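You operate a simulated robot arm through the tools that you are given. There is no shell and no other tool. Be economical: measure what you need, move in short steps, check, and stop when the job is done.

The job below is to be done with a simulated robot arm. You get a single attempt, and the scene is never put back.

JOB
Put things in order on the middle of the stone top. At the end: the clear pump bottle (marked "HAND SOAP") stands where the grey tumbler stood; the white cotton pads stands on top of the white thermometer (marked "21 C"); the red rolled socks from the middle of the stone top is on the blue coaster; the grey tumbler stands where the red rolled socks stood; whatever was shut is shut again. Leave all else as you found it, and nothing knocked over.

Only the result counts: the job must be done as asked and must still hold three seconds after the hand-in. Knocking over, shifting, dropping, spilling or breaking anything else fails it.

ROBOT AND FRAMES
A 7-joint arm with a two-finger parallel gripper, fixed in place. Base frame: the origin is at the foot of the arm, x ahead of it, y to its left, z up; the work surface is at about z = 0. Units: mm, degrees, N and s.
With the tool pointing down near the work surface it reaches from about 220 to 580 mm from the base axis. Its first joint turns from -66.0 to 66.0 degrees. Payload 2.5 kg.
The tool frame sits at the grasp point between the pads (the TCP): z along the fingers, y along the line on which they close. The tips reach 23 mm beyond it. Largest opening 94 mm; finger width 38, thickness 10; the body of the gripper, 54 by 96 mm, starts 39 mm behind the TCP.
Orientation is that of the tool frame in the base frame, as a unit quaternion [x, y, z, w]. With the fingers straight down and closing along the base's y, the tool's x points along the base's -x, its y along +y and its z along -z.

CONTROLS
- The arm moves only by the tool play_rows. Its argument "steps" is a list of rows, each a list of 3 entries, a list of its own where there are three numbers: the finger opening in mm, from 0 to 94, then the shift along the base's x, y, z in units of 150 mm (1.0 is 150 mm), then the turn, a rotation vector about the base's x, y, z in units of 90 degrees (1.0 is 90 degrees). In form: [[claw, [tx, ty, tz], [rx, ry, rz]], ...]. A call has 1 to 10 rows; each row is the pose to reach, as a shift and turn from the pose commanded when the call began. A call with a number of a shift or a turn outside -1 to 1 is refused whole. Each row takes 0.2 s and may step no farther than 50 mm and 8.6 degrees from the row before; otherwise, or with a gripper value out of range, the whole call is refused. Where a pose cannot be reached the arm comes as near as it can. A force on the tool above 40 N (or 10 N above the force at the start of the call, whichever is more), or a blocked arm, ends the call early, and 0.2 s more pass. Each finger travels about 108 mm/s and halts on what it meets, pressing with about 29 N; the grip force reading is that of the motor and also rises with nothing between the fingers. The clock runs only during rows and for 0.2 s after the last one: add rows that repeat a pose to give the fingers time. The reply holds the time, the measured pose of the TCP, the force on the tool along the base axes, the opening and the grip force, in the units named above and with some noise.
- Cameras (640 x 400 px; columns grow to the right, rows downward): "scene" is fixed at [100.1, -403.9, 533.6]; the picture's right is [0.93, -0.37, 0.00], its down [-0.25, -0.62, -0.74] and it looks along [0.27, 0.69, -0.67] (base axes); focal length 355 px, centre (320, 200). "wrist" rides on the gripper at [-39, 0, -44] in the tool frame; the picture's right is [0.00, -1.00, 0.00], its down [0.97, 0.00, -0.24] and it looks along [0.24, 0.00, 0.97] (tool axes); focal length 218 px, centre (320, 200). There is no depth. A picture from a camera that has moved, and an enlarged one, comes with that camera's place and axes in the base frame and with its lens.
- grab_frame(camera): a new picture of that camera. No time passes.
- enlarge(camera, box): a new picture of the part [left, top, right, bottom] of that camera's present view, enlarged. No time passes.
- hand_in(): hands the job in; it is judged then, once.

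Work in short steps. Places have to be worked out from the pictures, the camera data and where the tool is seen: move nearer, look again, correct. Check each grasp and each placing, and mend what went wrong. You have 120 turns and 76 pictures in all, those below and enlarged ones among them. Open the gripper and draw the arm clear of the work before you hand the job in, unless the task says otherwise; then end with one line.

The tools are called after "Emit:" as a command line: name --argument value ..., lists and objects as JSON in quotes. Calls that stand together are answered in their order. play_rows: Moves the arm, as the interface text tells. Its arguments: {"type":"object","properties":{"steps":{"type":"array","items":{"type":"array"}}},"required":["steps"]} The other tools are called the same way: grab_frame (camera) takes a picture; enlarge (camera, box) takes an enlarged picture of a part of a camera's view; hand_in () hands the job in.

At the start:

```text
time_s: 0.0
tcp_pos: [413.4, -57.4, 272.6]
tool_rot: [0.0, 1.0, 0.0, 0.0]
contact_force: [-0.6, -0.2, 0.6]
finger_gap: 94.1
finger_force: 0.0
```

scene: 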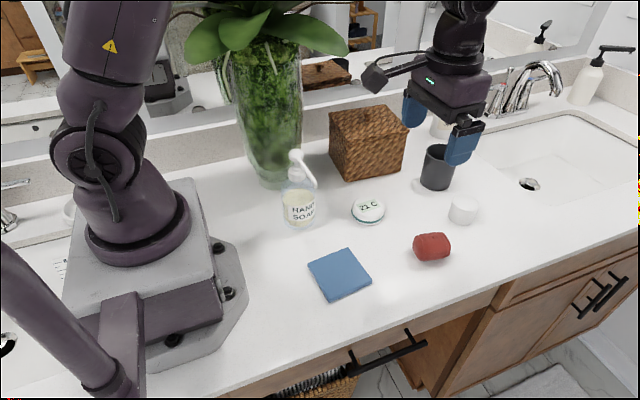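
wrist: 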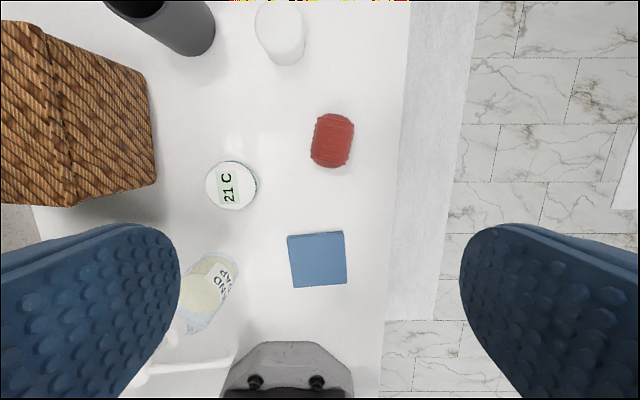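

The wrist view puts the socks near (460,-73), the coaster near (275,-52), the thermometer near (399,65), the pads near (572,-8), the tumbler near (596,112) and the soap near (258,92). I'll move above the socks for a closer look, and enlarge the scene.

Emit:
play_rows --steps '[[94, [0.1, -0.035, -0.27], [0, 0, 0]], [94, [0.2, -0.07, -0.54], [0, 0, 0]], [94, [0.311, -0.104, -0.75], [0, 0, 0]], [94, [0.311, -0.104, -0.75], [0, 0, 0]]]'

Emit:
grab_frame --camera "wrist"

Emit:
enlarge --camera "scene" --box '[260, 80, 500, 310]'

```text
time_s: 1.0
tcp_pos: [458.4, -71.1, 161.8]
tool_rot: [0.0, 1.0, 0.0, -0.001]
contact_force: [0.9, 0.1, 0.1]
finger_gap: 93.9
finger_force: 0.0
```

```text
73 pictures are left
camera wrist: at [497.9, -70.1, 205.8], right [0.0, -1.0, 0.0], down [-0.97, 0.0, 0.24], along [-0.24, 0.0, -0.97], focal length 218 px, centre (320, 200)
```

wrist: 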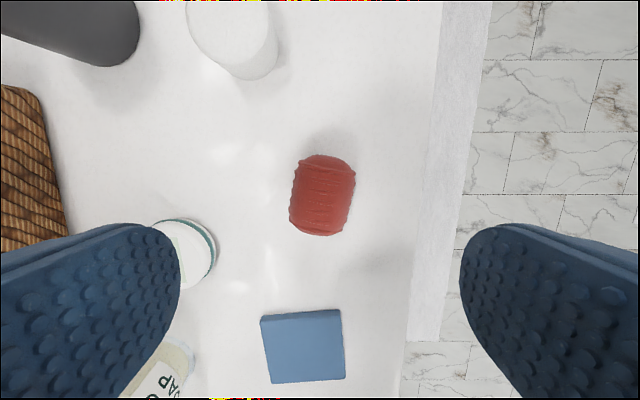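

```text
1.74 times, centred on (380, 195) of scene
camera zoom: at [100.1, -403.9, 533.6], right [0.93, -0.37, 0.0], down [-0.25, -0.62, -0.74], along [0.27, 0.69, -0.67], focal length 618 px, centre (216, 209)
```

zoom: 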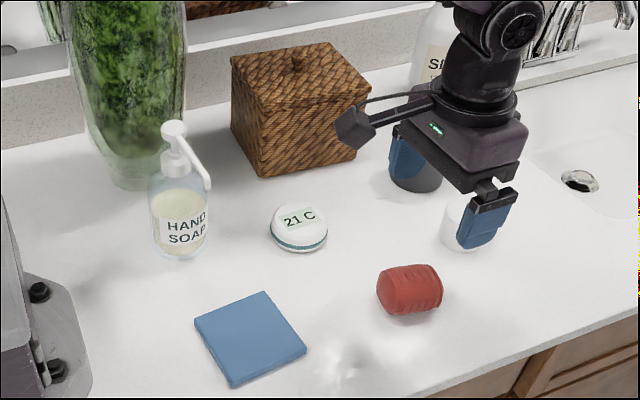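

The socks measure about (456,-72), 57 mm wide in y, with their middle near z 20. I'll descend to z ≈ 27 and close.

Emit:
play_rows --steps '[[94, [-0.02, 0, -0.3], [0, 0, 0]], [94, [-0.02, 0, -0.6], [0, 0, 0]], [94, [-0.02, 0, -0.8], [0, 0, 0]], [94, [-0.02, 0, -0.88], [0, 0, 0]], [94, [-0.02, 0, -0.88], [0, 0, 0]], [40, [-0.02, 0, -0.88], [0, 0, 0]], [40, [-0.02, 0, -0.88], [0, 0, 0]], [40, [-0.02, 0, -0.88], [0, 0, 0]]]'

Emit:
grab_frame --camera "wrist"

```text
time_s: 2.8
tcp_pos: [457.2, -72.6, 28.6]
tool_rot: [0.001, 1.0, 0.0, 0.001]
contact_force: [-0.7, -0.2, 0.4]
finger_gap: 49.2
finger_force: 29.3
```

```text
71 pictures are left
camera wrist: at [495.4, -71.5, 73.5], right [0.0, -1.0, 0.0], down [-0.97, 0.0, 0.24], along [-0.24, 0.0, -0.97], focal length 218 px, centre (320, 200)
```

wrist: 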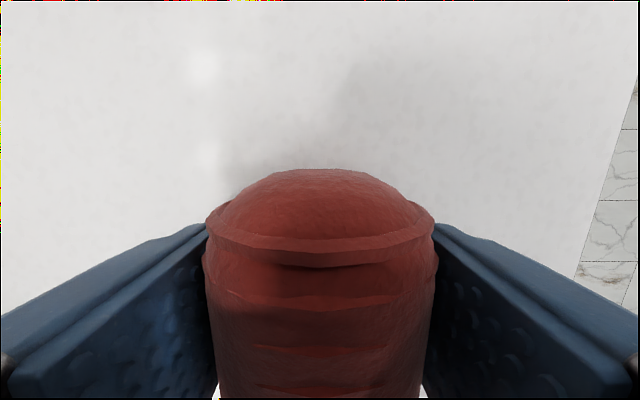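

Socks gripped at 49 mm. I'll lift and move toward the coaster, then look.

Emit:
play_rows --steps '[[40, [0, 0, 0.25], [0, 0, 0]], [40, [0, 0, 0.5], [0, 0, 0]], [40, [-0.25, 0.03, 0.6], [0, 0, 0]], [40, [-0.5, 0.06, 0.6], [0, 0, 0]], [40, [-0.75, 0.1, 0.6], [0, 0, 0]], [40, [-1.0, 0.14, 0.6], [0, 0, 0]], [40, [-1.0, 0.14, 0.6], [0, 0, 0]]]'

Emit:
grab_frame --camera "scene"

Emit:
grab_frame --camera "wrist"

```text
time_s: 4.4
tcp_pos: [306.2, -53.1, 119.1]
tool_rot: [0.0, 1.0, 0.0, 0.0]
contact_force: [0.6, -0.2, -1.0]
finger_gap: 49.4
finger_force: 29.4
```

```text
70 pictures are left
```

scene: 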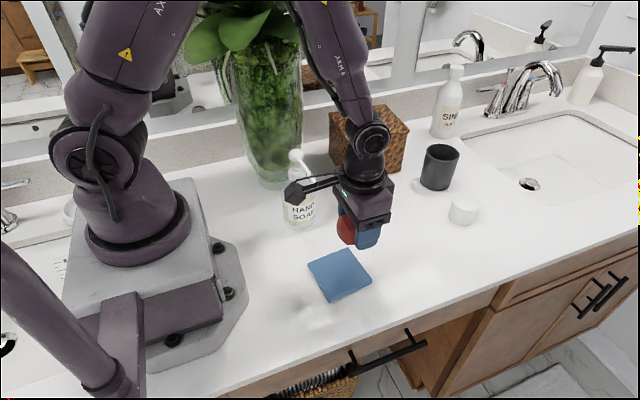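

```text
69 pictures are left
camera wrist: at [344.5, -51.6, 164.4], right [0.0, -1.0, 0.0], down [-0.97, 0.0, 0.24], along [-0.24, 0.0, -0.97], focal length 218 px, centre (320, 200)
```

wrist: 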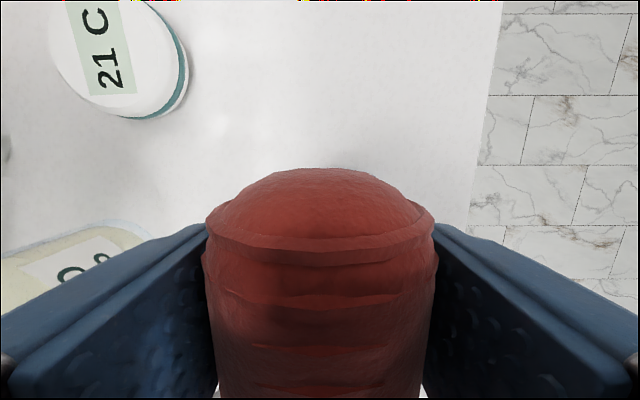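

The coaster centre comes out at about (278,-53). I'll move over it, go down to z ≈ 50 and check the alignment.

Emit:
play_rows --steps '[[40, [-0.193, 0, 0], [0, 0, 0]], [40, [-0.193, 0, -0.25], [0, 0, 0]], [40, [-0.193, 0, -0.44], [0, 0, 0]], [40, [-0.193, 0, -0.44], [0, 0, 0]]]'

Emit:
enlarge --camera "scene" --box '[260, 180, 420, 310]'

```text
time_s: 5.4
tcp_pos: [278.3, -52.9, 53.2]
tool_rot: [-0.001, 1.0, 0.0, 0.0]
contact_force: [0.1, 0.5, 0.7]
finger_gap: 49.2
finger_force: 28.9
```

```text
3.08 times, centred on (340, 245) of scene
camera zoom: at [100.1, -403.9, 533.6], right [0.93, -0.37, 0.0], down [-0.25, -0.62, -0.74], along [0.27, 0.69, -0.67], focal length 1094 px, centre (258, 62)
```

zoom: 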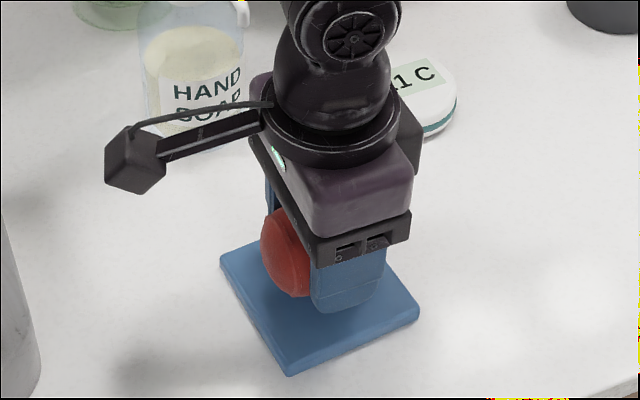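

Alignment over the coaster looks good, and the coaster is about 11 mm thick. I'll lower onto it and read the force.

Emit:
play_rows --steps '[[40, [0, 0, -0.05], [0, 0, 0]], [40, [0, 0, -0.075], [0, 0, 0]], [40, [0, 0, -0.085], [0, 0, 0]], [40, [0, 0, -0.085], [0, 0, 0]]]'

Emit:
enlarge --camera "scene" --box '[260, 180, 420, 310]'

```text
time_s: 6.4
tcp_pos: [276.3, -52.2, 40.1]
tool_rot: [0.0, 1.0, 0.0, 0.0]
contact_force: [-1.5, -0.1, 12.8]
finger_gap: 49.1
finger_force: 28.9
stopped in row 4: the force on the tool passed its limit (the readings are from after the stop); the commanded pose is now the measured one
```

```text
3.08 times, centred on (340, 245) of scene
camera zoom: at [100.1, -403.9, 533.6], right [0.93, -0.37, 0.0], down [-0.25, -0.62, -0.74], along [0.27, 0.69, -0.67], focal length 1094 px, centre (258, 62)
```

zoom: 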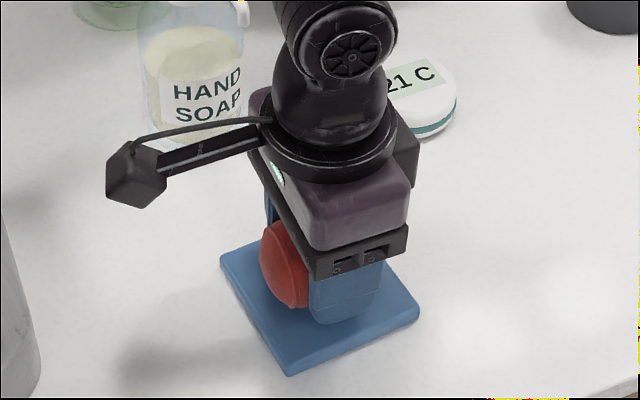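

The socks rest on the coaster (12.8 N). I'll open gently and rise.

Emit:
play_rows --steps '[[56, [0, 0, 0.0], [0, 0, 0]], [64, [0, 0, 0.0], [0, 0, 0]], [80, [0, 0, 0.0], [0, 0, 0]], [80, [0, 0, 0.15], [0, 0, 0]], [80, [0, 0, 0.4], [0, 0, 0]], [94, [0.1, 0, 0.7], [0, 0, 0]], [94, [0.4, 0.1, 0.8], [0, 0, 0]], [94, [0.7, 0.2, 0.8], [0, 0, 0]], [94, [1.0, 0.3, 0.8], [0, 0, 0]]]'

Emit:
enlarge --camera "scene" --box '[240, 120, 480, 310]'

Emit:
grab_frame --camera "wrist"

```text
time_s: 8.4
tcp_pos: [428.7, -5.8, 162.2]
tool_rot: [0.001, 1.0, 0.0, 0.0]
contact_force: [0.5, -0.4, 0.0]
finger_gap: 93.7
finger_force: 0.2
```

```text
2.11 times, centred on (360, 215) of scene
camera zoom: at [100.0, -404.0, 533.6], right [0.93, -0.37, 0.0], down [-0.25, -0.62, -0.74], along [0.27, 0.69, -0.67], focal length 748 px, centre (236, 168)
```

zoom: 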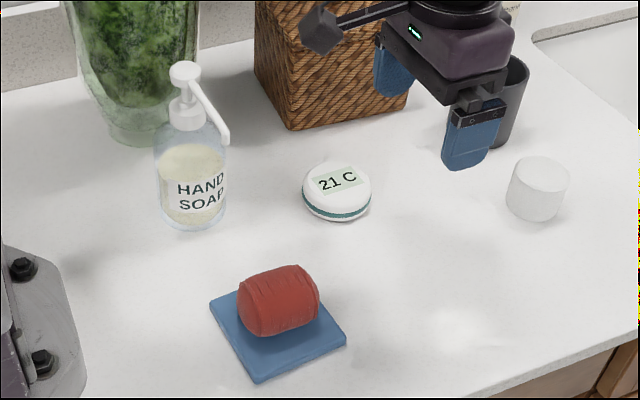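

```text
65 pictures are left
camera wrist: at [467.4, -4.8, 206.8], right [0.0, -1.0, 0.0], down [-0.97, 0.0, 0.24], along [-0.24, 0.0, -0.97], focal length 218 px, centre (320, 200)
```

wrist: 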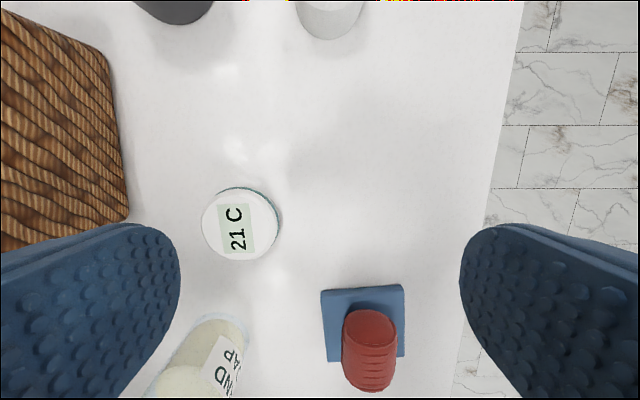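

The socks sit well on the coaster. Next I'll move up near the tumbler to measure its base spot and size.

Emit:
play_rows --steps '[[94, [0.1, 0.1, 0.25], [0, 0, 0]], [94, [0.3, 0.3, 0.4], [0, 0, 0]], [94, [0.45, 0.5, 0.45], [0, 0, 0]], [94, [0.6, 0.75, 0.45], [0, 0, 0]], [94, [0.6, 0.75, 0.45], [0, 0, 0]]]'

Emit:
grab_frame --camera "wrist"

Emit:
enlarge --camera "scene" --box '[380, 100, 540, 230]'

```text
time_s: 9.6
tcp_pos: [517.4, 106.2, 229.9]
tool_rot: [0.0, 1.0, 0.0, 0.001]
contact_force: [0.1, -0.2, -0.5]
finger_gap: 94.2
finger_force: 0.0
```

```text
64 pictures are left
camera wrist: at [555.7, 106.9, 273.6], right [0.0, -1.0, 0.0], down [-0.97, 0.0, 0.24], along [-0.24, 0.0, -0.97], focal length 218 px, centre (320, 200)
```

wrist: 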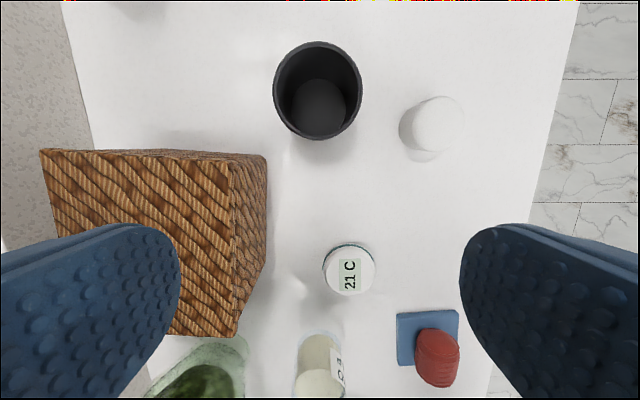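

```text
3.08 times, centred on (460, 165) of scene
camera zoom: at [100.1, -403.9, 533.6], right [0.93, -0.37, 0.0], down [-0.25, -0.62, -0.74], along [0.27, 0.69, -0.67], focal length 1094 px, centre (-111, 308)
```

zoom: 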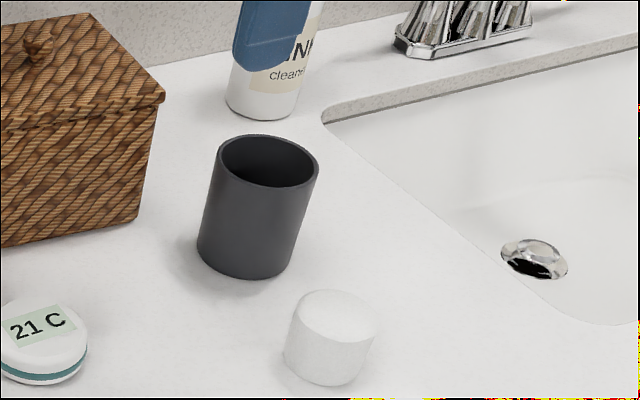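

The tumbler is about 71 mm wide and 86 mm tall, centred near (597,107). That is at the edge of reach, so I'll test a straight-down approach above its rim.

Emit:
play_rows --steps '[[94, [0.25, 0.005, 0], [0, 0, 0]], [94, [0.45, 0.005, -0.2], [0, 0, 0]], [94, [0.533, 0.005, -0.45], [0, 0, 0]], [94, [0.533, 0.005, -0.633], [0, 0, 0]], [94, [0.533, 0.005, -0.633], [0, 0, 0]]]'

Emit:
grab_frame --camera "wrist"

Emit:
grab_frame --camera "scene"

```text
time_s: 10.8
tcp_pos: [592.7, 108.0, 133.5]
tool_rot: [0.0, 1.0, -0.001, 0.001]
contact_force: [0.5, 0.1, -0.3]
finger_gap: 94.1
finger_force: 0.0
out of reach, approached as far as the arm can: row 3, 4, 5
```

```text
62 pictures are left
camera wrist: at [631.2, 107.8, 177.9], right [0.0, -1.0, 0.0], down [-0.97, 0.0, 0.24], along [-0.24, 0.0, -0.97], focal length 218 px, centre (320, 200)
```

wrist: 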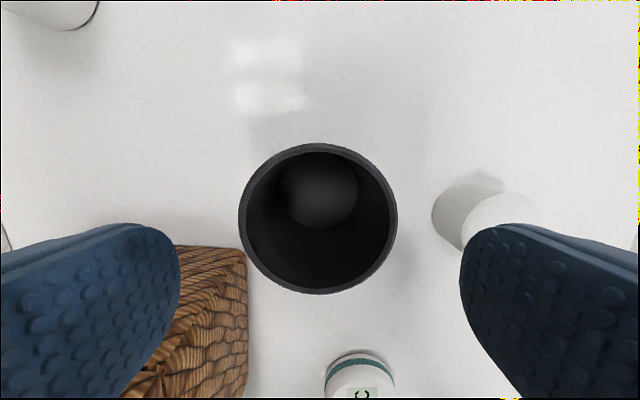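

```text
61 pictures are left
```

scene: 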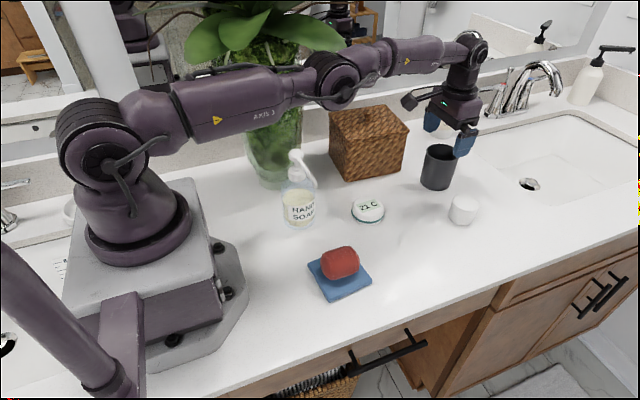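

Vertical reach stops at x ≈ 593 here, and lower down it would be less. I'll tilt the tool outward about y by about 17° (the pads stay parallel to the cup's sides) and check the pose.

Emit:
play_rows --steps '[[94, [0, 0, 0.05], [0, -0.09, 0]], [94, [0, 0, 0.05], [0, -0.18, 0]], [94, [0, 0, 0.0], [0, -0.18, 0]], [94, [0, 0, 0.0], [0, -0.18, 0]]]'

Emit:
grab_frame --camera "wrist"

```text
time_s: 11.8
tcp_pos: [592.8, 106.9, 133.6]
tool_rot: [0.0, 0.99, -0.001, 0.142]
contact_force: [0.6, -0.7, 0.6]
finger_gap: 94.1
finger_force: 0.0
```

```text
60 pictures are left
camera wrist: at [617.9, 107.3, 186.8], right [0.0, -1.0, 0.0], down [-1.0, 0.0, -0.04], along [0.04, 0.0, -1.0], focal length 218 px, centre (320, 200)
```

wrist: 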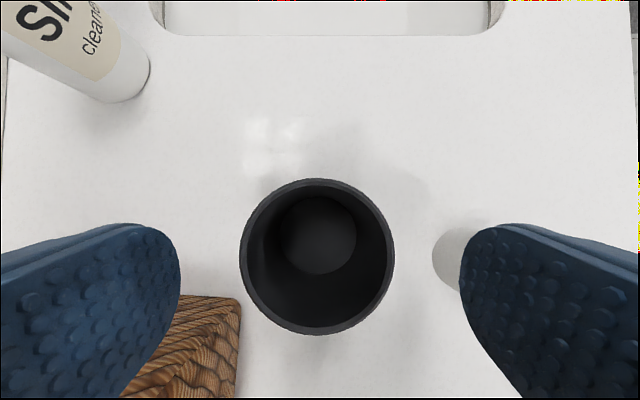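

The tumbler refines to (596,108). I'll descend at this tilt to z ≈ 60.

Emit:
play_rows --steps '[[94, [0.02, 0.005, -0.2], [0, -0.0, 0]], [94, [0.02, 0.005, -0.4], [0, -0.0, 0]], [94, [0.02, 0.005, -0.49], [0, 0, 0]], [94, [0.02, 0.005, -0.49], [0, 0, 0]]]'

Emit:
enlarge --camera "scene" --box '[380, 80, 540, 230]'

Emit:
grab_frame --camera "wrist"

```text
time_s: 12.8
tcp_pos: [596.9, 108.5, 59.6]
tool_rot: [0.001, 0.99, 0.0, 0.142]
contact_force: [0.0, 0.0, -0.1]
finger_gap: 93.9
finger_force: 0.0
```

```text
2.67 times, centred on (460, 155) of scene
camera zoom: at [100.1, -403.9, 533.6], right [0.93, -0.37, 0.0], down [-0.25, -0.62, -0.74], along [0.27, 0.69, -0.67], focal length 948 px, centre (-53, 320)
```

zoom: 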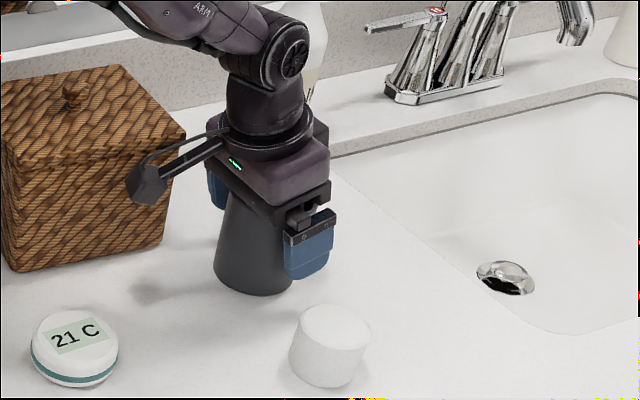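

```text
58 pictures are left
camera wrist: at [621.8, 108.8, 112.9], right [0.0, -1.0, 0.0], down [-1.0, 0.0, -0.04], along [0.04, 0.0, -1.0], focal length 218 px, centre (320, 200)
```

wrist: 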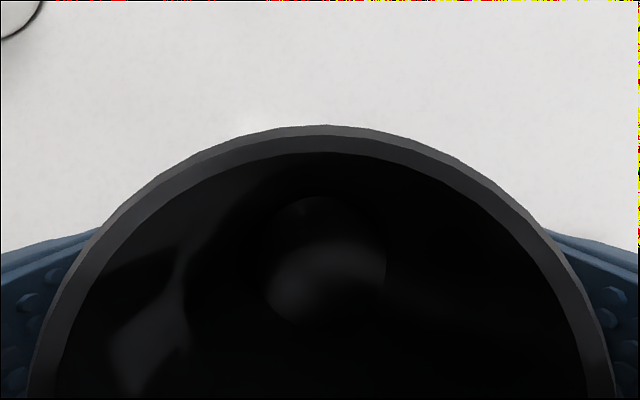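

Fingers straddle the cup at the right spot; I'll close now.

Emit:
play_rows --steps '[[80, [0, 0, 0], [0, 0, 0]], [60, [0, 0, 0], [0, 0, 0]], [60, [0, 0, 0], [0, 0, 0]], [60, [0, 0, 0.1], [0, 0, 0]]]'

Emit:
enlarge --camera "scene" --box '[380, 80, 540, 230]'

```text
time_s: 13.8
tcp_pos: [596.5, 108.2, 75.2]
tool_rot: [0.001, 0.99, 0.0, 0.142]
contact_force: [-0.2, -0.3, -1.6]
finger_gap: 69.6
finger_force: 28.3
```

```text
2.67 times, centred on (460, 155) of scene
camera zoom: at [100.1, -403.9, 533.6], right [0.93, -0.37, 0.0], down [-0.25, -0.62, -0.74], along [0.27, 0.69, -0.67], focal length 948 px, centre (-53, 320)
```

zoom: 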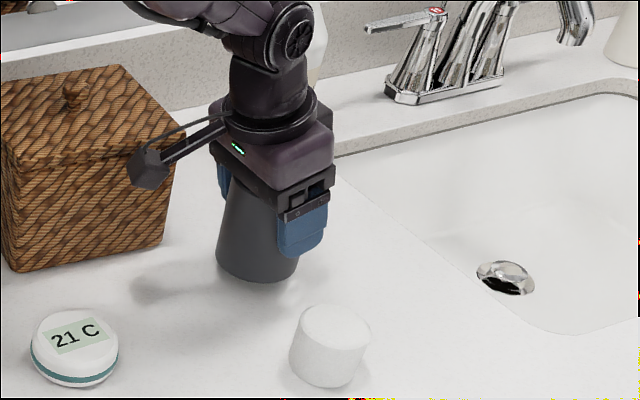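

Cup lifted cleanly. I'll raise and carry it toward the socks' old spot at (456,-72).

Emit:
play_rows --steps '[[60, [0, 0, 0.2], [0, 0, 0]], [60, [0, 0, 0.4], [0, 0, 0]], [60, [-0.15, -0.2, 0.4], [0, 0, 0]], [60, [-0.3, -0.4, 0.4], [0, 0, 0]], [60, [-0.45, -0.6, 0.4], [0, 0, 0]], [60, [-0.6, -0.8, 0.4], [0, 0, 0]], [60, [-0.75, -1.0, 0.4], [0, 0, 0]], [60, [-0.93, -1.0, 0.4], [0, 0, 0]], [60, [-0.93, -1.0, 0.4], [0, 0, 0]]]'

Emit:
grab_frame --camera "scene"

```text
time_s: 15.8
tcp_pos: [455.1, -43.3, 135.0]
tool_rot: [0.0, 0.99, 0.0, 0.141]
contact_force: [0.1, -0.2, -2.2]
finger_gap: 69.8
finger_force: 29.1
```

```text
56 pictures are left
```

scene: 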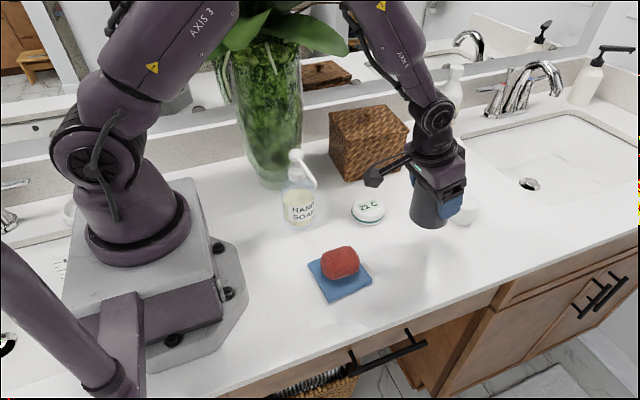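

I'll shift to (457,-71), lower to just above the surface, then check.

Emit:
play_rows --steps '[[60, [0.01, -0.185, 0], [0, 0, 0]], [60, [0.01, -0.185, -0.2], [0, 0, 0]], [60, [0.01, -0.185, -0.4], [0, 0, 0]], [60, [0.01, -0.185, -0.47], [0, 0, 0]], [60, [0.01, -0.185, -0.47], [0, 0, 0]]]'

Emit:
enlarge --camera "scene" --box '[340, 120, 520, 300]'

```text
time_s: 17.0
tcp_pos: [457.4, -72.0, 63.6]
tool_rot: [0.0, 0.99, 0.0, 0.142]
contact_force: [-0.3, 0.7, -2.1]
finger_gap: 69.7
finger_force: 28.5
```

```text
2.22 times, centred on (430, 210) of scene
camera zoom: at [100.1, -403.9, 533.6], right [0.93, -0.37, 0.0], down [-0.25, -0.62, -0.74], along [0.27, 0.69, -0.67], focal length 790 px, centre (76, 178)
```

zoom: 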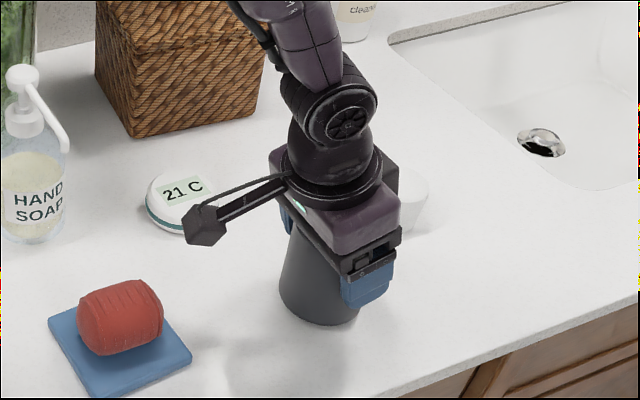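

Just above the surface; I'll lower the last few mm and watch the force.

Emit:
play_rows --steps '[[60, [0, 0, -0.015], [0, 0, 0]], [60, [0, 0, -0.025], [0, 0, 0]], [60, [0, 0, -0.03], [0, 0, 0]]]'

```text
time_s: 17.8
tcp_pos: [458.1, -72.3, 59.5]
tool_rot: [0.0, 0.99, 0.001, 0.142]
contact_force: [-2.5, -0.2, 2.0]
finger_gap: 69.6
finger_force: 29.6
```

Contact made (the load went from -2.1 to +2 N). I'll release and rise.

Emit:
play_rows --steps '[[75, [0, 0, 0], [0, 0, 0]], [94, [0, 0, 0], [0, 0, 0]], [94, [0, 0, 0], [0, 0, 0]], [94, [0, 0, 0.2], [0, 0, 0]], [94, [0, 0, 0.5], [0, 0, 0]], [94, [0, 0, 0.8], [0, 0, 0]], [94, [0, 0, 0.8], [0, 0, 0]]]'

Emit:
grab_frame --camera "wrist"

Emit:
grab_frame --camera "scene"

```text
time_s: 19.4
tcp_pos: [458.7, -70.9, 180.1]
tool_rot: [0.001, 0.99, 0.0, 0.142]
contact_force: [-0.3, 1.0, 0.2]
finger_gap: 94.2
finger_force: 0.0
```

```text
54 pictures are left
camera wrist: at [484.0, -70.8, 234.2], right [0.0, -1.0, 0.0], down [-1.0, 0.0, -0.04], along [0.04, 0.0, -1.0], focal length 218 px, centre (320, 200)
```

wrist: 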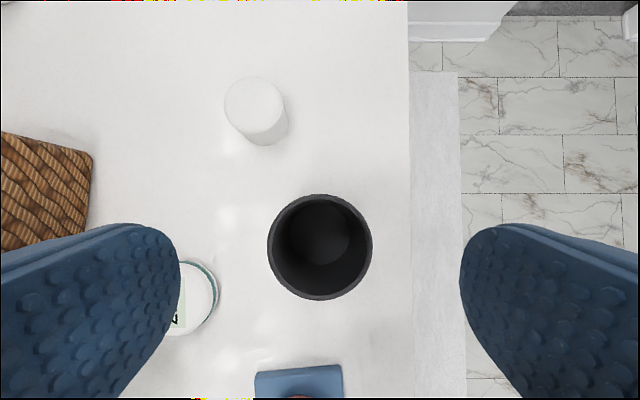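

```text
53 pictures are left
```

scene: 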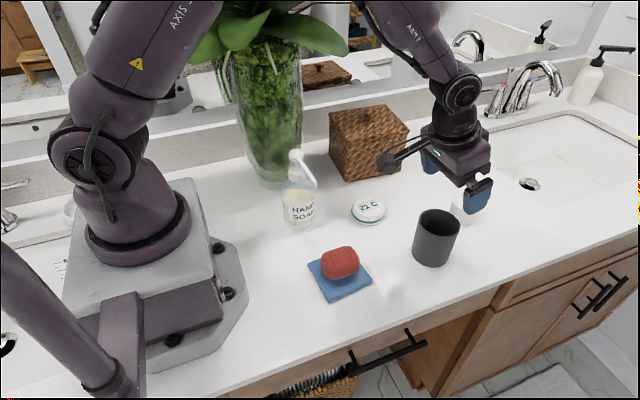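

The cup stands at about (457,-71), as wanted. Now the soap: I need the geometry of its body, collar and pump to plan the grasp.

Emit:
enlarge --camera "scene" --box '[250, 140, 350, 235]'

Emit:
play_rows --steps '[[94, [-0.1, 0.15, 0.25], [0, 0.09, 0]], [94, [-0.3, 0.4, 0.45], [0, 0.18, 0]], [94, [-0.55, 0.6, 0.6], [0, 0.18, 0]], [94, [-0.8, 0.8, 0.7], [0, 0.18, 0]], [94, [-1, 1, 0.8], [0, 0.18, 0]], [94, [-1, 1, 0.8], [0, 0.18, 0]]]'

Emit:
grab_frame --camera "wrist"

```text
4.21 times, centred on (300, 188) of scene
camera zoom: at [100.1, -403.9, 533.6], right [0.93, -0.37, 0.0], down [-0.25, -0.62, -0.74], along [0.27, 0.69, -0.67], focal length 1497 px, centre (404, 253)
```

zoom: 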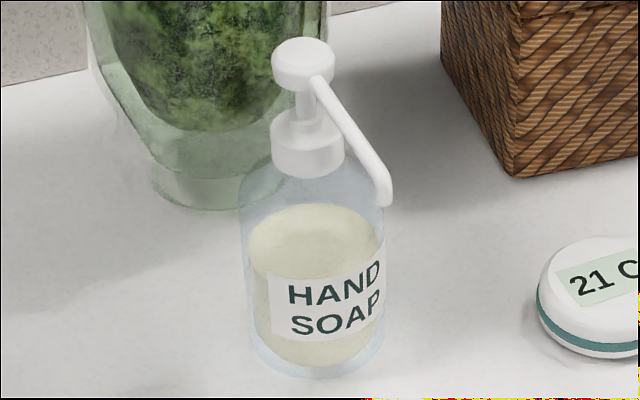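

```text
refused: row 2 steps farther than a row can; nothing moved
```

```text
51 pictures are left
camera wrist: at [484.0, -70.8, 234.2], right [0.0, -1.0, 0.0], down [-1.0, 0.0, -0.04], along [0.04, 0.0, -1.0], focal length 218 px, centre (320, 200)
```

wrist: 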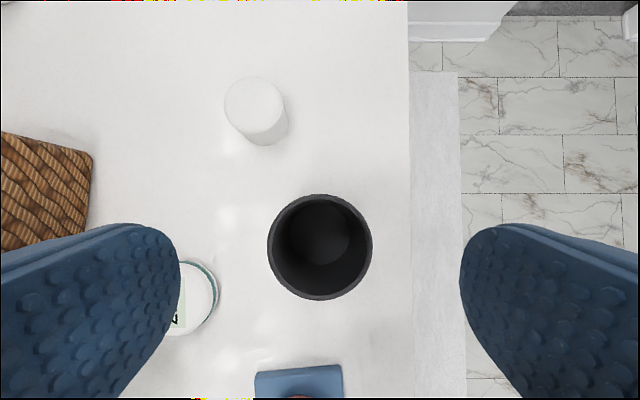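

Measured geometry: soap body ~72 mm, base near (250,98). The collar is ~33 mm wide at z 113–136, the pump head tops out at about z 175, and the nozzle points to -y. I'll grip the collar from above with the fingers closing along x: yaw +90° while keeping the tilt, then rotate back to place it. I'll move up and start the yaw.

Emit:
play_rows --steps '[[94, [-0.07, 0.06, 0.06], [0, 0, 0.095]], [94, [-0.14, 0.12, 0.12], [0, 0, 0.19]], [94, [-0.21, 0.18, 0.18], [0, 0, 0.285]], [94, [-0.28, 0.24, 0.24], [0, 0, 0.38]], [94, [-0.35, 0.3, 0.3], [0, 0, 0.475]], [94, [-0.42, 0.36, 0.36], [0, 0, 0.57]], [94, [-0.49, 0.42, 0.42], [0, 0, 0.665]], [94, [-0.56, 0.48, 0.48], [0, 0, 0.76]], [94, [-0.63, 0.54, 0.54], [0, 0, 0.855]], [94, [-0.63, 0.54, 0.54], [0, 0, 0.855]]]'

Emit:
grab_frame --camera "wrist"

Emit:
grab_frame --camera "scene"

```text
time_s: 21.6
tcp_pos: [364.4, 10.3, 261.1]
tool_rot: [-0.617, 0.774, 0.088, 0.111]
contact_force: [-0.2, -0.3, 0.3]
finger_gap: 94.2
finger_force: 0.0
```

```text
50 pictures are left
camera wrist: at [368.9, 35.2, 314.3], right [0.97, -0.22, 0.0], down [-0.22, -0.97, -0.04], along [0.01, 0.04, -1.0], focal length 218 px, centre (320, 200)
```

wrist: 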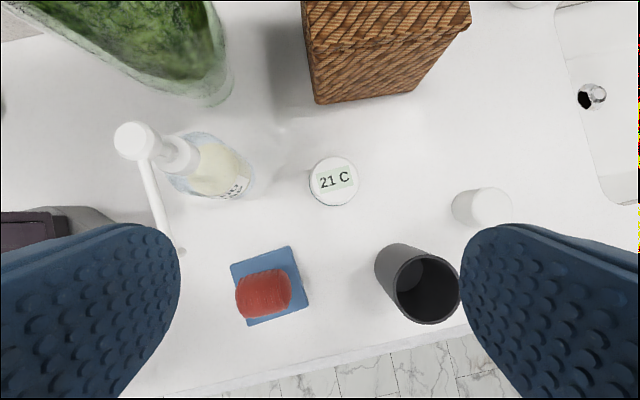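

```text
49 pictures are left
```

scene: 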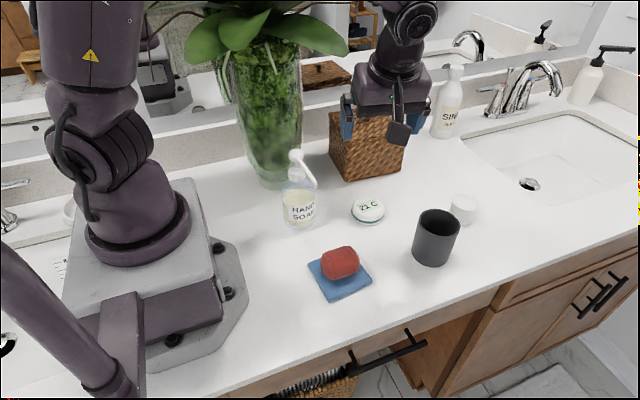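

The wrist view puts the pump head near (258,107) with the nozzle along -y. I'll finish the yaw and move nearly above it at z ≈ 245, staying on the -y side of the vase.

Emit:
play_rows --steps '[[94, [-0.15, 0.1, -0.02], [0, 0, 0.05]], [94, [-0.3, 0.2, -0.04], [0, 0, 0.1]], [94, [-0.45, 0.3, -0.07], [0, 0, 0.145]], [94, [-0.6, 0.42, -0.1], [0, 0, 0.145]], [94, [-0.7, 0.5, -0.1], [0, 0, 0.145]], [94, [-0.7, 0.5, -0.1], [0, 0, 0.145]]]'

Emit:
grab_frame --camera "wrist"

Emit:
grab_frame --camera "scene"

```text
time_s: 23.0
tcp_pos: [259.0, 85.1, 246.0]
tool_rot: [-0.7, 0.7, 0.1, 0.1]
contact_force: [-0.5, 0.4, 0.1]
finger_gap: 93.9
finger_force: 0.0
```

```text
48 pictures are left
camera wrist: at [258.5, 111.0, 299.9], right [1.0, 0.0, 0.0], down [0.0, -1.0, -0.04], along [0.0, 0.04, -1.0], focal length 218 px, centre (320, 200)
```

wrist: 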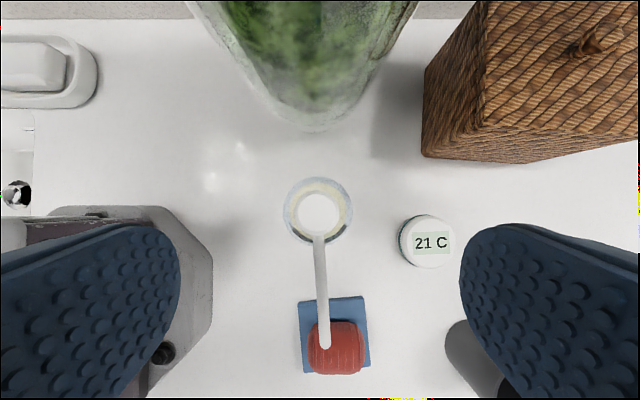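

```text
47 pictures are left
```

scene: 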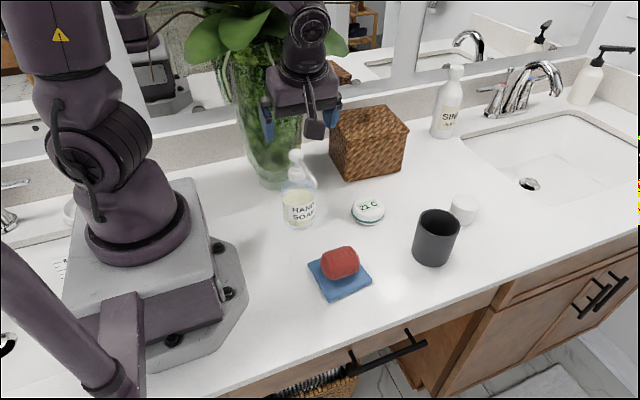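

The soap axis is at (258,109) with the head top at z ≈ 171 and the collar at about 109–131. I'll halve the tilt for palm clearance, centre over it and drop to z = 200 to check.

Emit:
play_rows --steps '[[94, [-0.008, 0.1, 0], [-0.09, 0, 0]], [94, [-0.008, 0.158, 0], [-0.09, 0, 0]], [94, [-0.008, 0.158, -0.2], [-0.09, 0, 0]], [94, [-0.008, 0.158, -0.3], [-0.09, 0, 0]], [94, [-0.008, 0.158, -0.3], [-0.09, 0, 0]]]'

Emit:
grab_frame --camera "wrist"

Emit:
enlarge --camera "scene" --box '[230, 60, 390, 235]'

```text
time_s: 24.2
tcp_pos: [257.9, 109.6, 202.4]
tool_rot: [-0.705, 0.705, 0.051, 0.05]
contact_force: [0.0, -0.6, -1.1]
finger_gap: 94.0
finger_force: 0.0
```

```text
46 pictures are left
camera wrist: at [257.5, 142.2, 251.3], right [1.0, 0.0, 0.0], down [0.0, -0.99, 0.1], along [0.0, -0.1, -0.99], focal length 218 px, centre (320, 200)
```

wrist: 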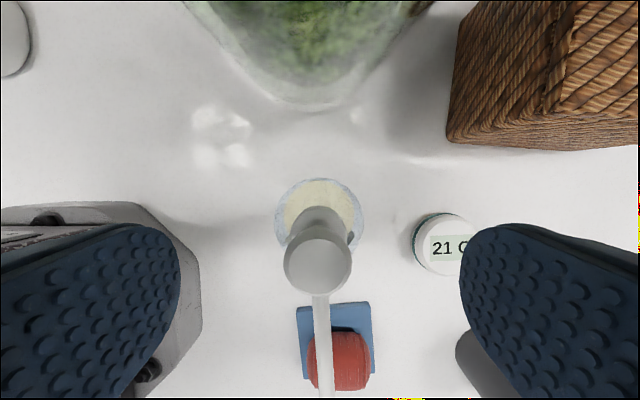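

```text
2.29 times, centred on (310, 148) of scene
camera zoom: at [100.1, -403.9, 533.6], right [0.93, -0.37, 0.0], down [-0.25, -0.62, -0.74], along [0.27, 0.69, -0.67], focal length 812 px, centre (343, 320)
```

zoom: 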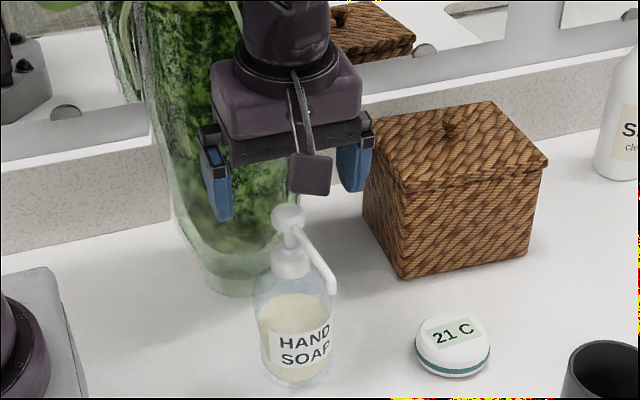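

Well aligned (head at 256.5,110). I'll descend to z ≈ 138 around the collar.

Emit:
play_rows --steps '[[94, [-0.006, 0.005, -0.15], [0, 0, 0]], [94, [-0.006, 0.005, -0.3], [0, 0, 0]], [94, [-0.006, 0.005, -0.37], [0, 0, 0]], [94, [-0.006, 0.005, -0.42], [0, 0, 0]], [94, [-0.006, 0.005, -0.42], [0, 0, 0]]]'

Emit:
grab_frame --camera "wrist"

Emit:
enlarge --camera "scene" --box '[240, 110, 350, 235]'

```text
time_s: 25.4
tcp_pos: [255.9, 109.9, 138.4]
tool_rot: [-0.705, 0.706, 0.05, 0.051]
contact_force: [0.1, -0.2, -0.5]
finger_gap: 94.0
finger_force: 0.1
```

```text
44 pictures are left
camera wrist: at [256.4, 143.1, 187.5], right [1.0, 0.0, 0.0], down [0.0, -0.99, 0.1], along [0.0, -0.1, -0.99], focal length 218 px, centre (320, 200)
```

wrist: 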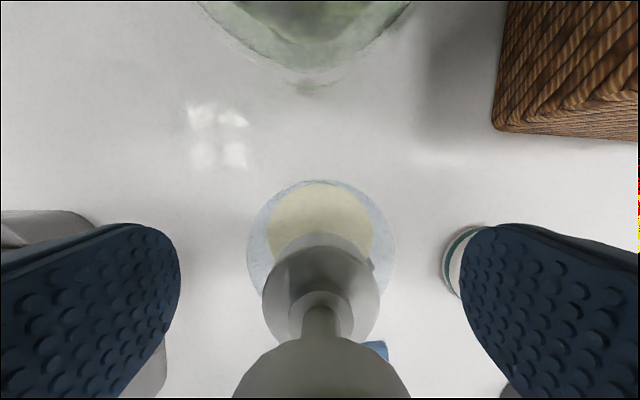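

```text
3.20 times, centred on (295, 172) of scene
camera zoom: at [100.1, -403.9, 533.6], right [0.93, -0.37, 0.0], down [-0.25, -0.62, -0.74], along [0.27, 0.69, -0.67], focal length 1137 px, centre (400, 288)
```

zoom: 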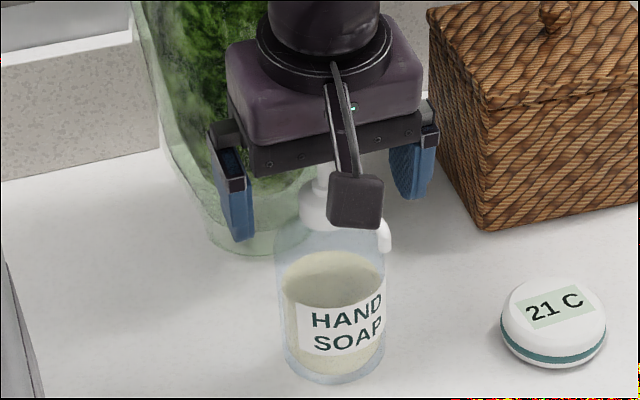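

Centred on the collar (top ≈ z 129). I'll close gently.

Emit:
play_rows --steps '[[70, [0, 0, 0], [0, 0, 0]], [50, [0, 0, 0], [0, 0, 0]], [36, [0, 0, 0], [0, 0, 0]], [20, [0, 0, 0], [0, 0, 0]], [20, [0, 0, 0], [0, 0, 0]], [20, [0, 0, 0], [0, 0, 0]]]'

Emit:
grab_frame --camera "wrist"

Emit:
enlarge --camera "scene" --box '[240, 110, 350, 235]'

```text
time_s: 26.8
tcp_pos: [257.0, 110.3, 137.5]
tool_rot: [-0.705, 0.705, 0.051, 0.05]
contact_force: [0.1, -0.7, 1.5]
finger_gap: 32.2
finger_force: 29.5
```

```text
42 pictures are left
camera wrist: at [256.5, 143.1, 187.8], right [1.0, 0.0, 0.0], down [0.0, -0.99, 0.1], along [0.0, -0.1, -0.99], focal length 218 px, centre (320, 200)
```

wrist: 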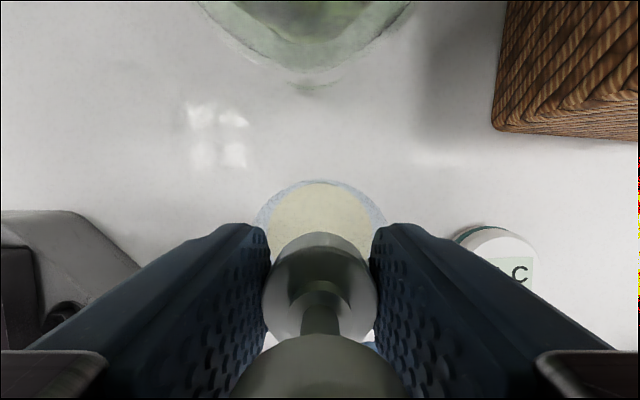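

```text
3.20 times, centred on (295, 172) of scene
camera zoom: at [100.1, -403.9, 533.6], right [0.93, -0.37, 0.0], down [-0.25, -0.62, -0.74], along [0.27, 0.69, -0.67], focal length 1137 px, centre (400, 288)
```

zoom: 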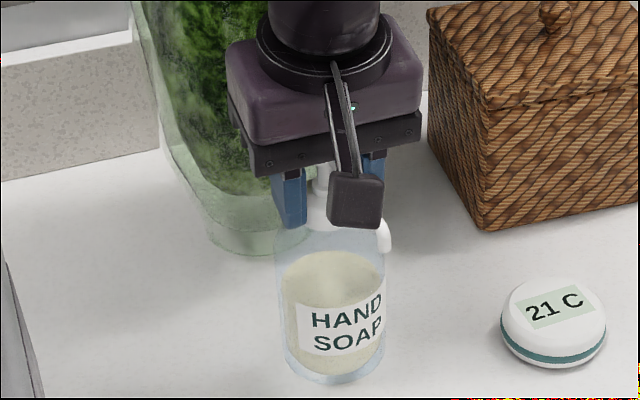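

Collar gripped at 32 mm. I'll lift 40 mm and check that it hangs upright.

Emit:
play_rows --steps '[[20, [0, 0, 0.08], [0, 0, 0]], [20, [0, 0, 0.16], [0, 0, 0]], [20, [0, 0, 0.26], [0, 0, 0]], [20, [0, 0, 0.26], [0, 0, 0]]]'

Emit:
enlarge --camera "scene" --box '[240, 80, 370, 235]'

```text
time_s: 27.8
tcp_pos: [256.7, 109.8, 177.6]
tool_rot: [0.705, -0.705, -0.051, -0.05]
contact_force: [1.4, 0.4, -4.2]
finger_gap: 32.2
finger_force: 29.0
```

```text
2.58 times, centred on (305, 158) of scene
camera zoom: at [100.1, -403.9, 533.6], right [0.93, -0.37, 0.0], down [-0.25, -0.62, -0.74], along [0.27, 0.69, -0.67], focal length 917 px, centre (359, 310)
```

zoom: 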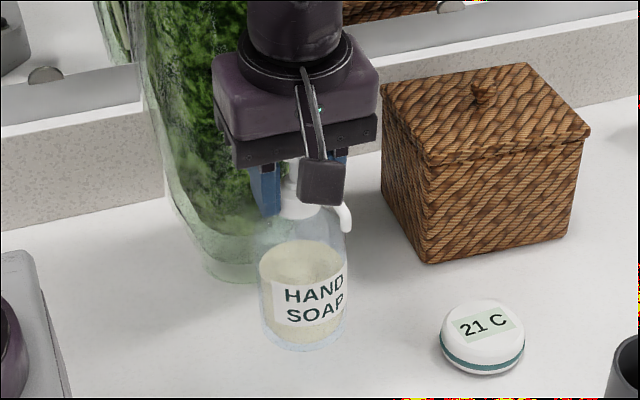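

It hangs upright with no slip. I'll raise it so the bottom is at about z 75 and carry it along +x at y ≈ 85, rotating back on the way.

Emit:
play_rows --steps '[[20, [0, -0.05, 0.15], [0, 0, 0]], [20, [0.1, -0.1, 0.27], [0, 0, 0]], [20, [0.3, -0.15, 0.27], [0, 0, 0]], [20, [0.5, -0.15, 0.27], [0, 0, 0]], [20, [0.7, -0.15, 0.27], [0, 0, -0.08]], [20, [0.85, -0.15, 0.27], [0, 0, -0.16]], [20, [1.0, -0.15, 0.27], [0, 0, -0.24]], [20, [1.0, -0.15, 0.27], [0, 0, -0.32]], [20, [1.0, -0.15, 0.27], [0, 0, -0.4]], [20, [1.0, -0.15, 0.27], [0, 0, -0.4]]]'

Emit:
grab_frame --camera "scene"

```text
time_s: 30.0
tcp_pos: [406.4, 87.3, 216.4]
tool_rot: [-0.453, 0.889, 0.033, 0.064]
contact_force: [-0.7, 0.4, -3.3]
finger_gap: 32.1
finger_force: 29.0
```

```text
39 pictures are left
```

scene: 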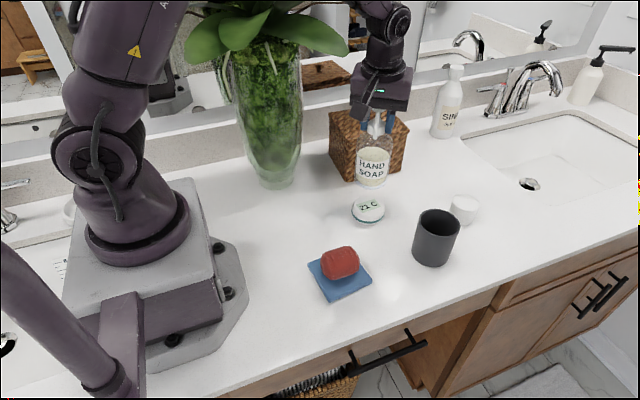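

Still good. I'll continue: finish rotating and move to x ≈ 550.

Emit:
play_rows --steps '[[20, [0.12, 0, 0], [0, 0, -0.085]], [20, [0.24, 0, 0], [0, 0, -0.17]], [20, [0.38, 0.02, 0], [0, 0, -0.255]], [20, [0.52, 0.05, 0], [0, 0, -0.34]], [20, [0.66, 0.08, 0], [0, 0, -0.425]], [20, [0.8, 0.11, 0], [0, 0, -0.51]], [20, [0.95, 0.14, 0], [0, 0, -0.6]], [20, [0.95, 0.14, 0], [0, 0, -0.6]], [20, [0.95, 0.14, 0], [0, 0, -0.6]]]'

Emit:
grab_frame --camera "wrist"

Emit:
grab_frame --camera "scene"

```text
time_s: 32.0
tcp_pos: [548.4, 108.3, 216.3]
tool_rot: [0.001, 0.997, 0.0, 0.073]
contact_force: [0.5, -1.1, -3.6]
finger_gap: 32.1
finger_force: 29.6
```

```text
38 pictures are left
camera wrist: at [579.8, 108.8, 266.5], right [0.0, -1.0, 0.0], down [-0.99, 0.0, 0.1], along [-0.1, 0.0, -0.99], focal length 218 px, centre (320, 200)
```

wrist: 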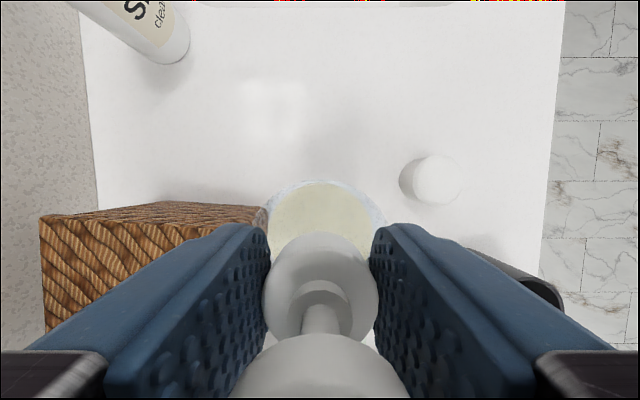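

```text
37 pictures are left
```

scene: 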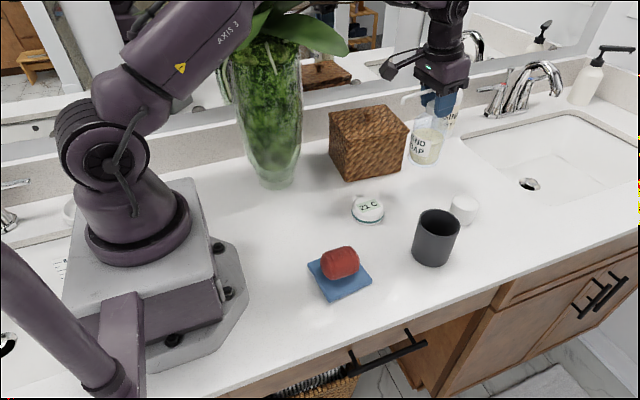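

Oriented with the nozzle toward -x. I'll move out to x ≈ 594.5 and lower to about 7 mm above the surface.

Emit:
play_rows --steps '[[20, [0.15, -0.005, 0], [0, 0, 0]], [20, [0.307, -0.005, 0], [0, 0, 0]], [20, [0.307, -0.005, -0.15], [0, 0, 0]], [20, [0.307, -0.005, -0.3], [0, 0, 0]], [20, [0.307, -0.005, -0.42], [0, 0, 0]], [20, [0.307, -0.005, -0.47], [0, 0, 0]], [20, [0.307, -0.005, -0.47], [0, 0, 0]]]'

Emit:
enlarge --camera "scene" --box '[370, 60, 530, 240]'

```text
time_s: 33.6
tcp_pos: [595.5, 106.8, 146.5]
tool_rot: [-0.001, 0.997, 0.0, 0.071]
contact_force: [-0.5, -0.1, -4.1]
finger_gap: 32.2
finger_force: 29.7
```

```text
2.22 times, centred on (450, 150) of scene
camera zoom: at [100.1, -403.9, 533.6], right [0.93, -0.37, 0.0], down [-0.25, -0.62, -0.74], along [0.27, 0.69, -0.67], focal length 790 px, centre (31, 311)
```

zoom: 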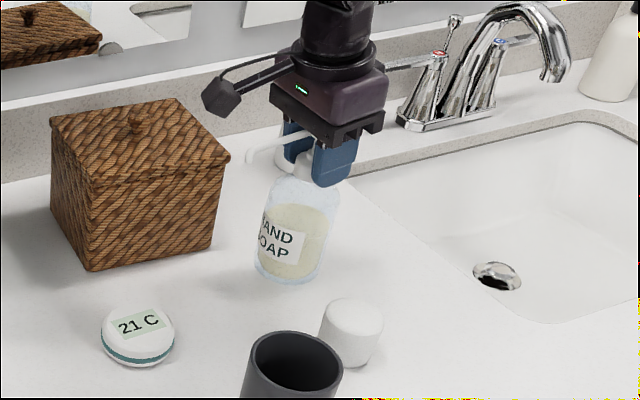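

Position fine. I'll lower onto the surface slowly.

Emit:
play_rows --steps '[[20, [-0.007, 0.003, -0.03], [0, 0, 0]], [20, [-0.007, 0.003, -0.05], [0, 0, 0]], [20, [-0.007, 0.003, -0.058], [0, 0, 0]], [20, [-0.007, 0.003, -0.058], [0, 0, 0]]]'

```text
time_s: 34.6
tcp_pos: [594.5, 107.8, 137.9]
tool_rot: [0.0, 0.997, 0.0, 0.072]
contact_force: [-0.8, -1.1, 2.8]
finger_gap: 32.1
finger_force: 29.4
```

Contact (+2.8 N). I'll release slowly, open fully and rise straight up.

Emit:
play_rows --steps '[[36, [0, 0, 0], [0, 0, 0]], [50, [0, 0, 0], [0, 0, 0]], [75, [0, 0, 0], [0, 0, 0]], [94, [0, 0, 0], [0, 0, 0]], [94, [0, 0, 0.15], [0, 0, 0]], [94, [0, 0, 0.35], [0, 0, 0]], [94, [-0.1, 0, 0.6], [0, 0, 0]], [94, [-0.35, 0, 0.65], [0, 0, 0]], [94, [-0.35, 0, 0.65], [0, 0, 0]]]'

Emit:
grab_frame --camera "wrist"

Emit:
grab_frame --camera "scene"

```text
time_s: 36.6
tcp_pos: [540.4, 107.6, 236.8]
tool_rot: [0.0, 0.997, 0.0, 0.071]
contact_force: [-0.6, 0.1, 0.5]
finger_gap: 93.9
finger_force: 0.1
```

```text
35 pictures are left
camera wrist: at [572.0, 107.7, 285.8], right [0.0, -1.0, 0.0], down [-1.0, 0.0, 0.1], along [-0.1, 0.0, -1.0], focal length 218 px, centre (320, 200)
```

wrist: 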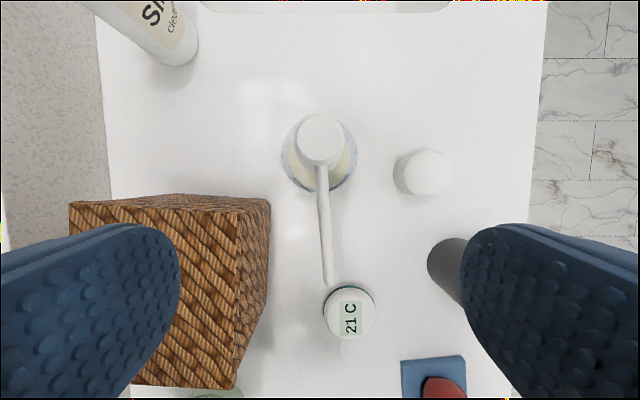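

```text
34 pictures are left
```

scene: 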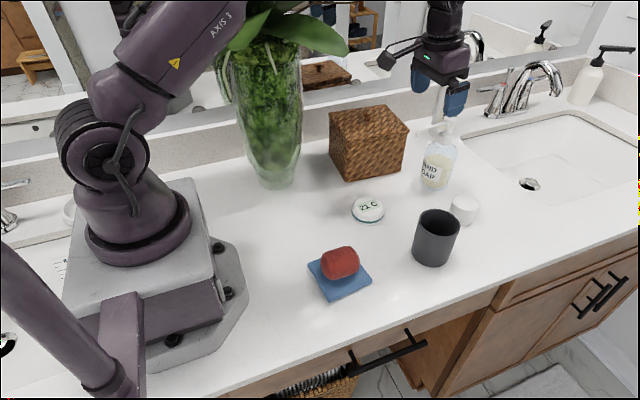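

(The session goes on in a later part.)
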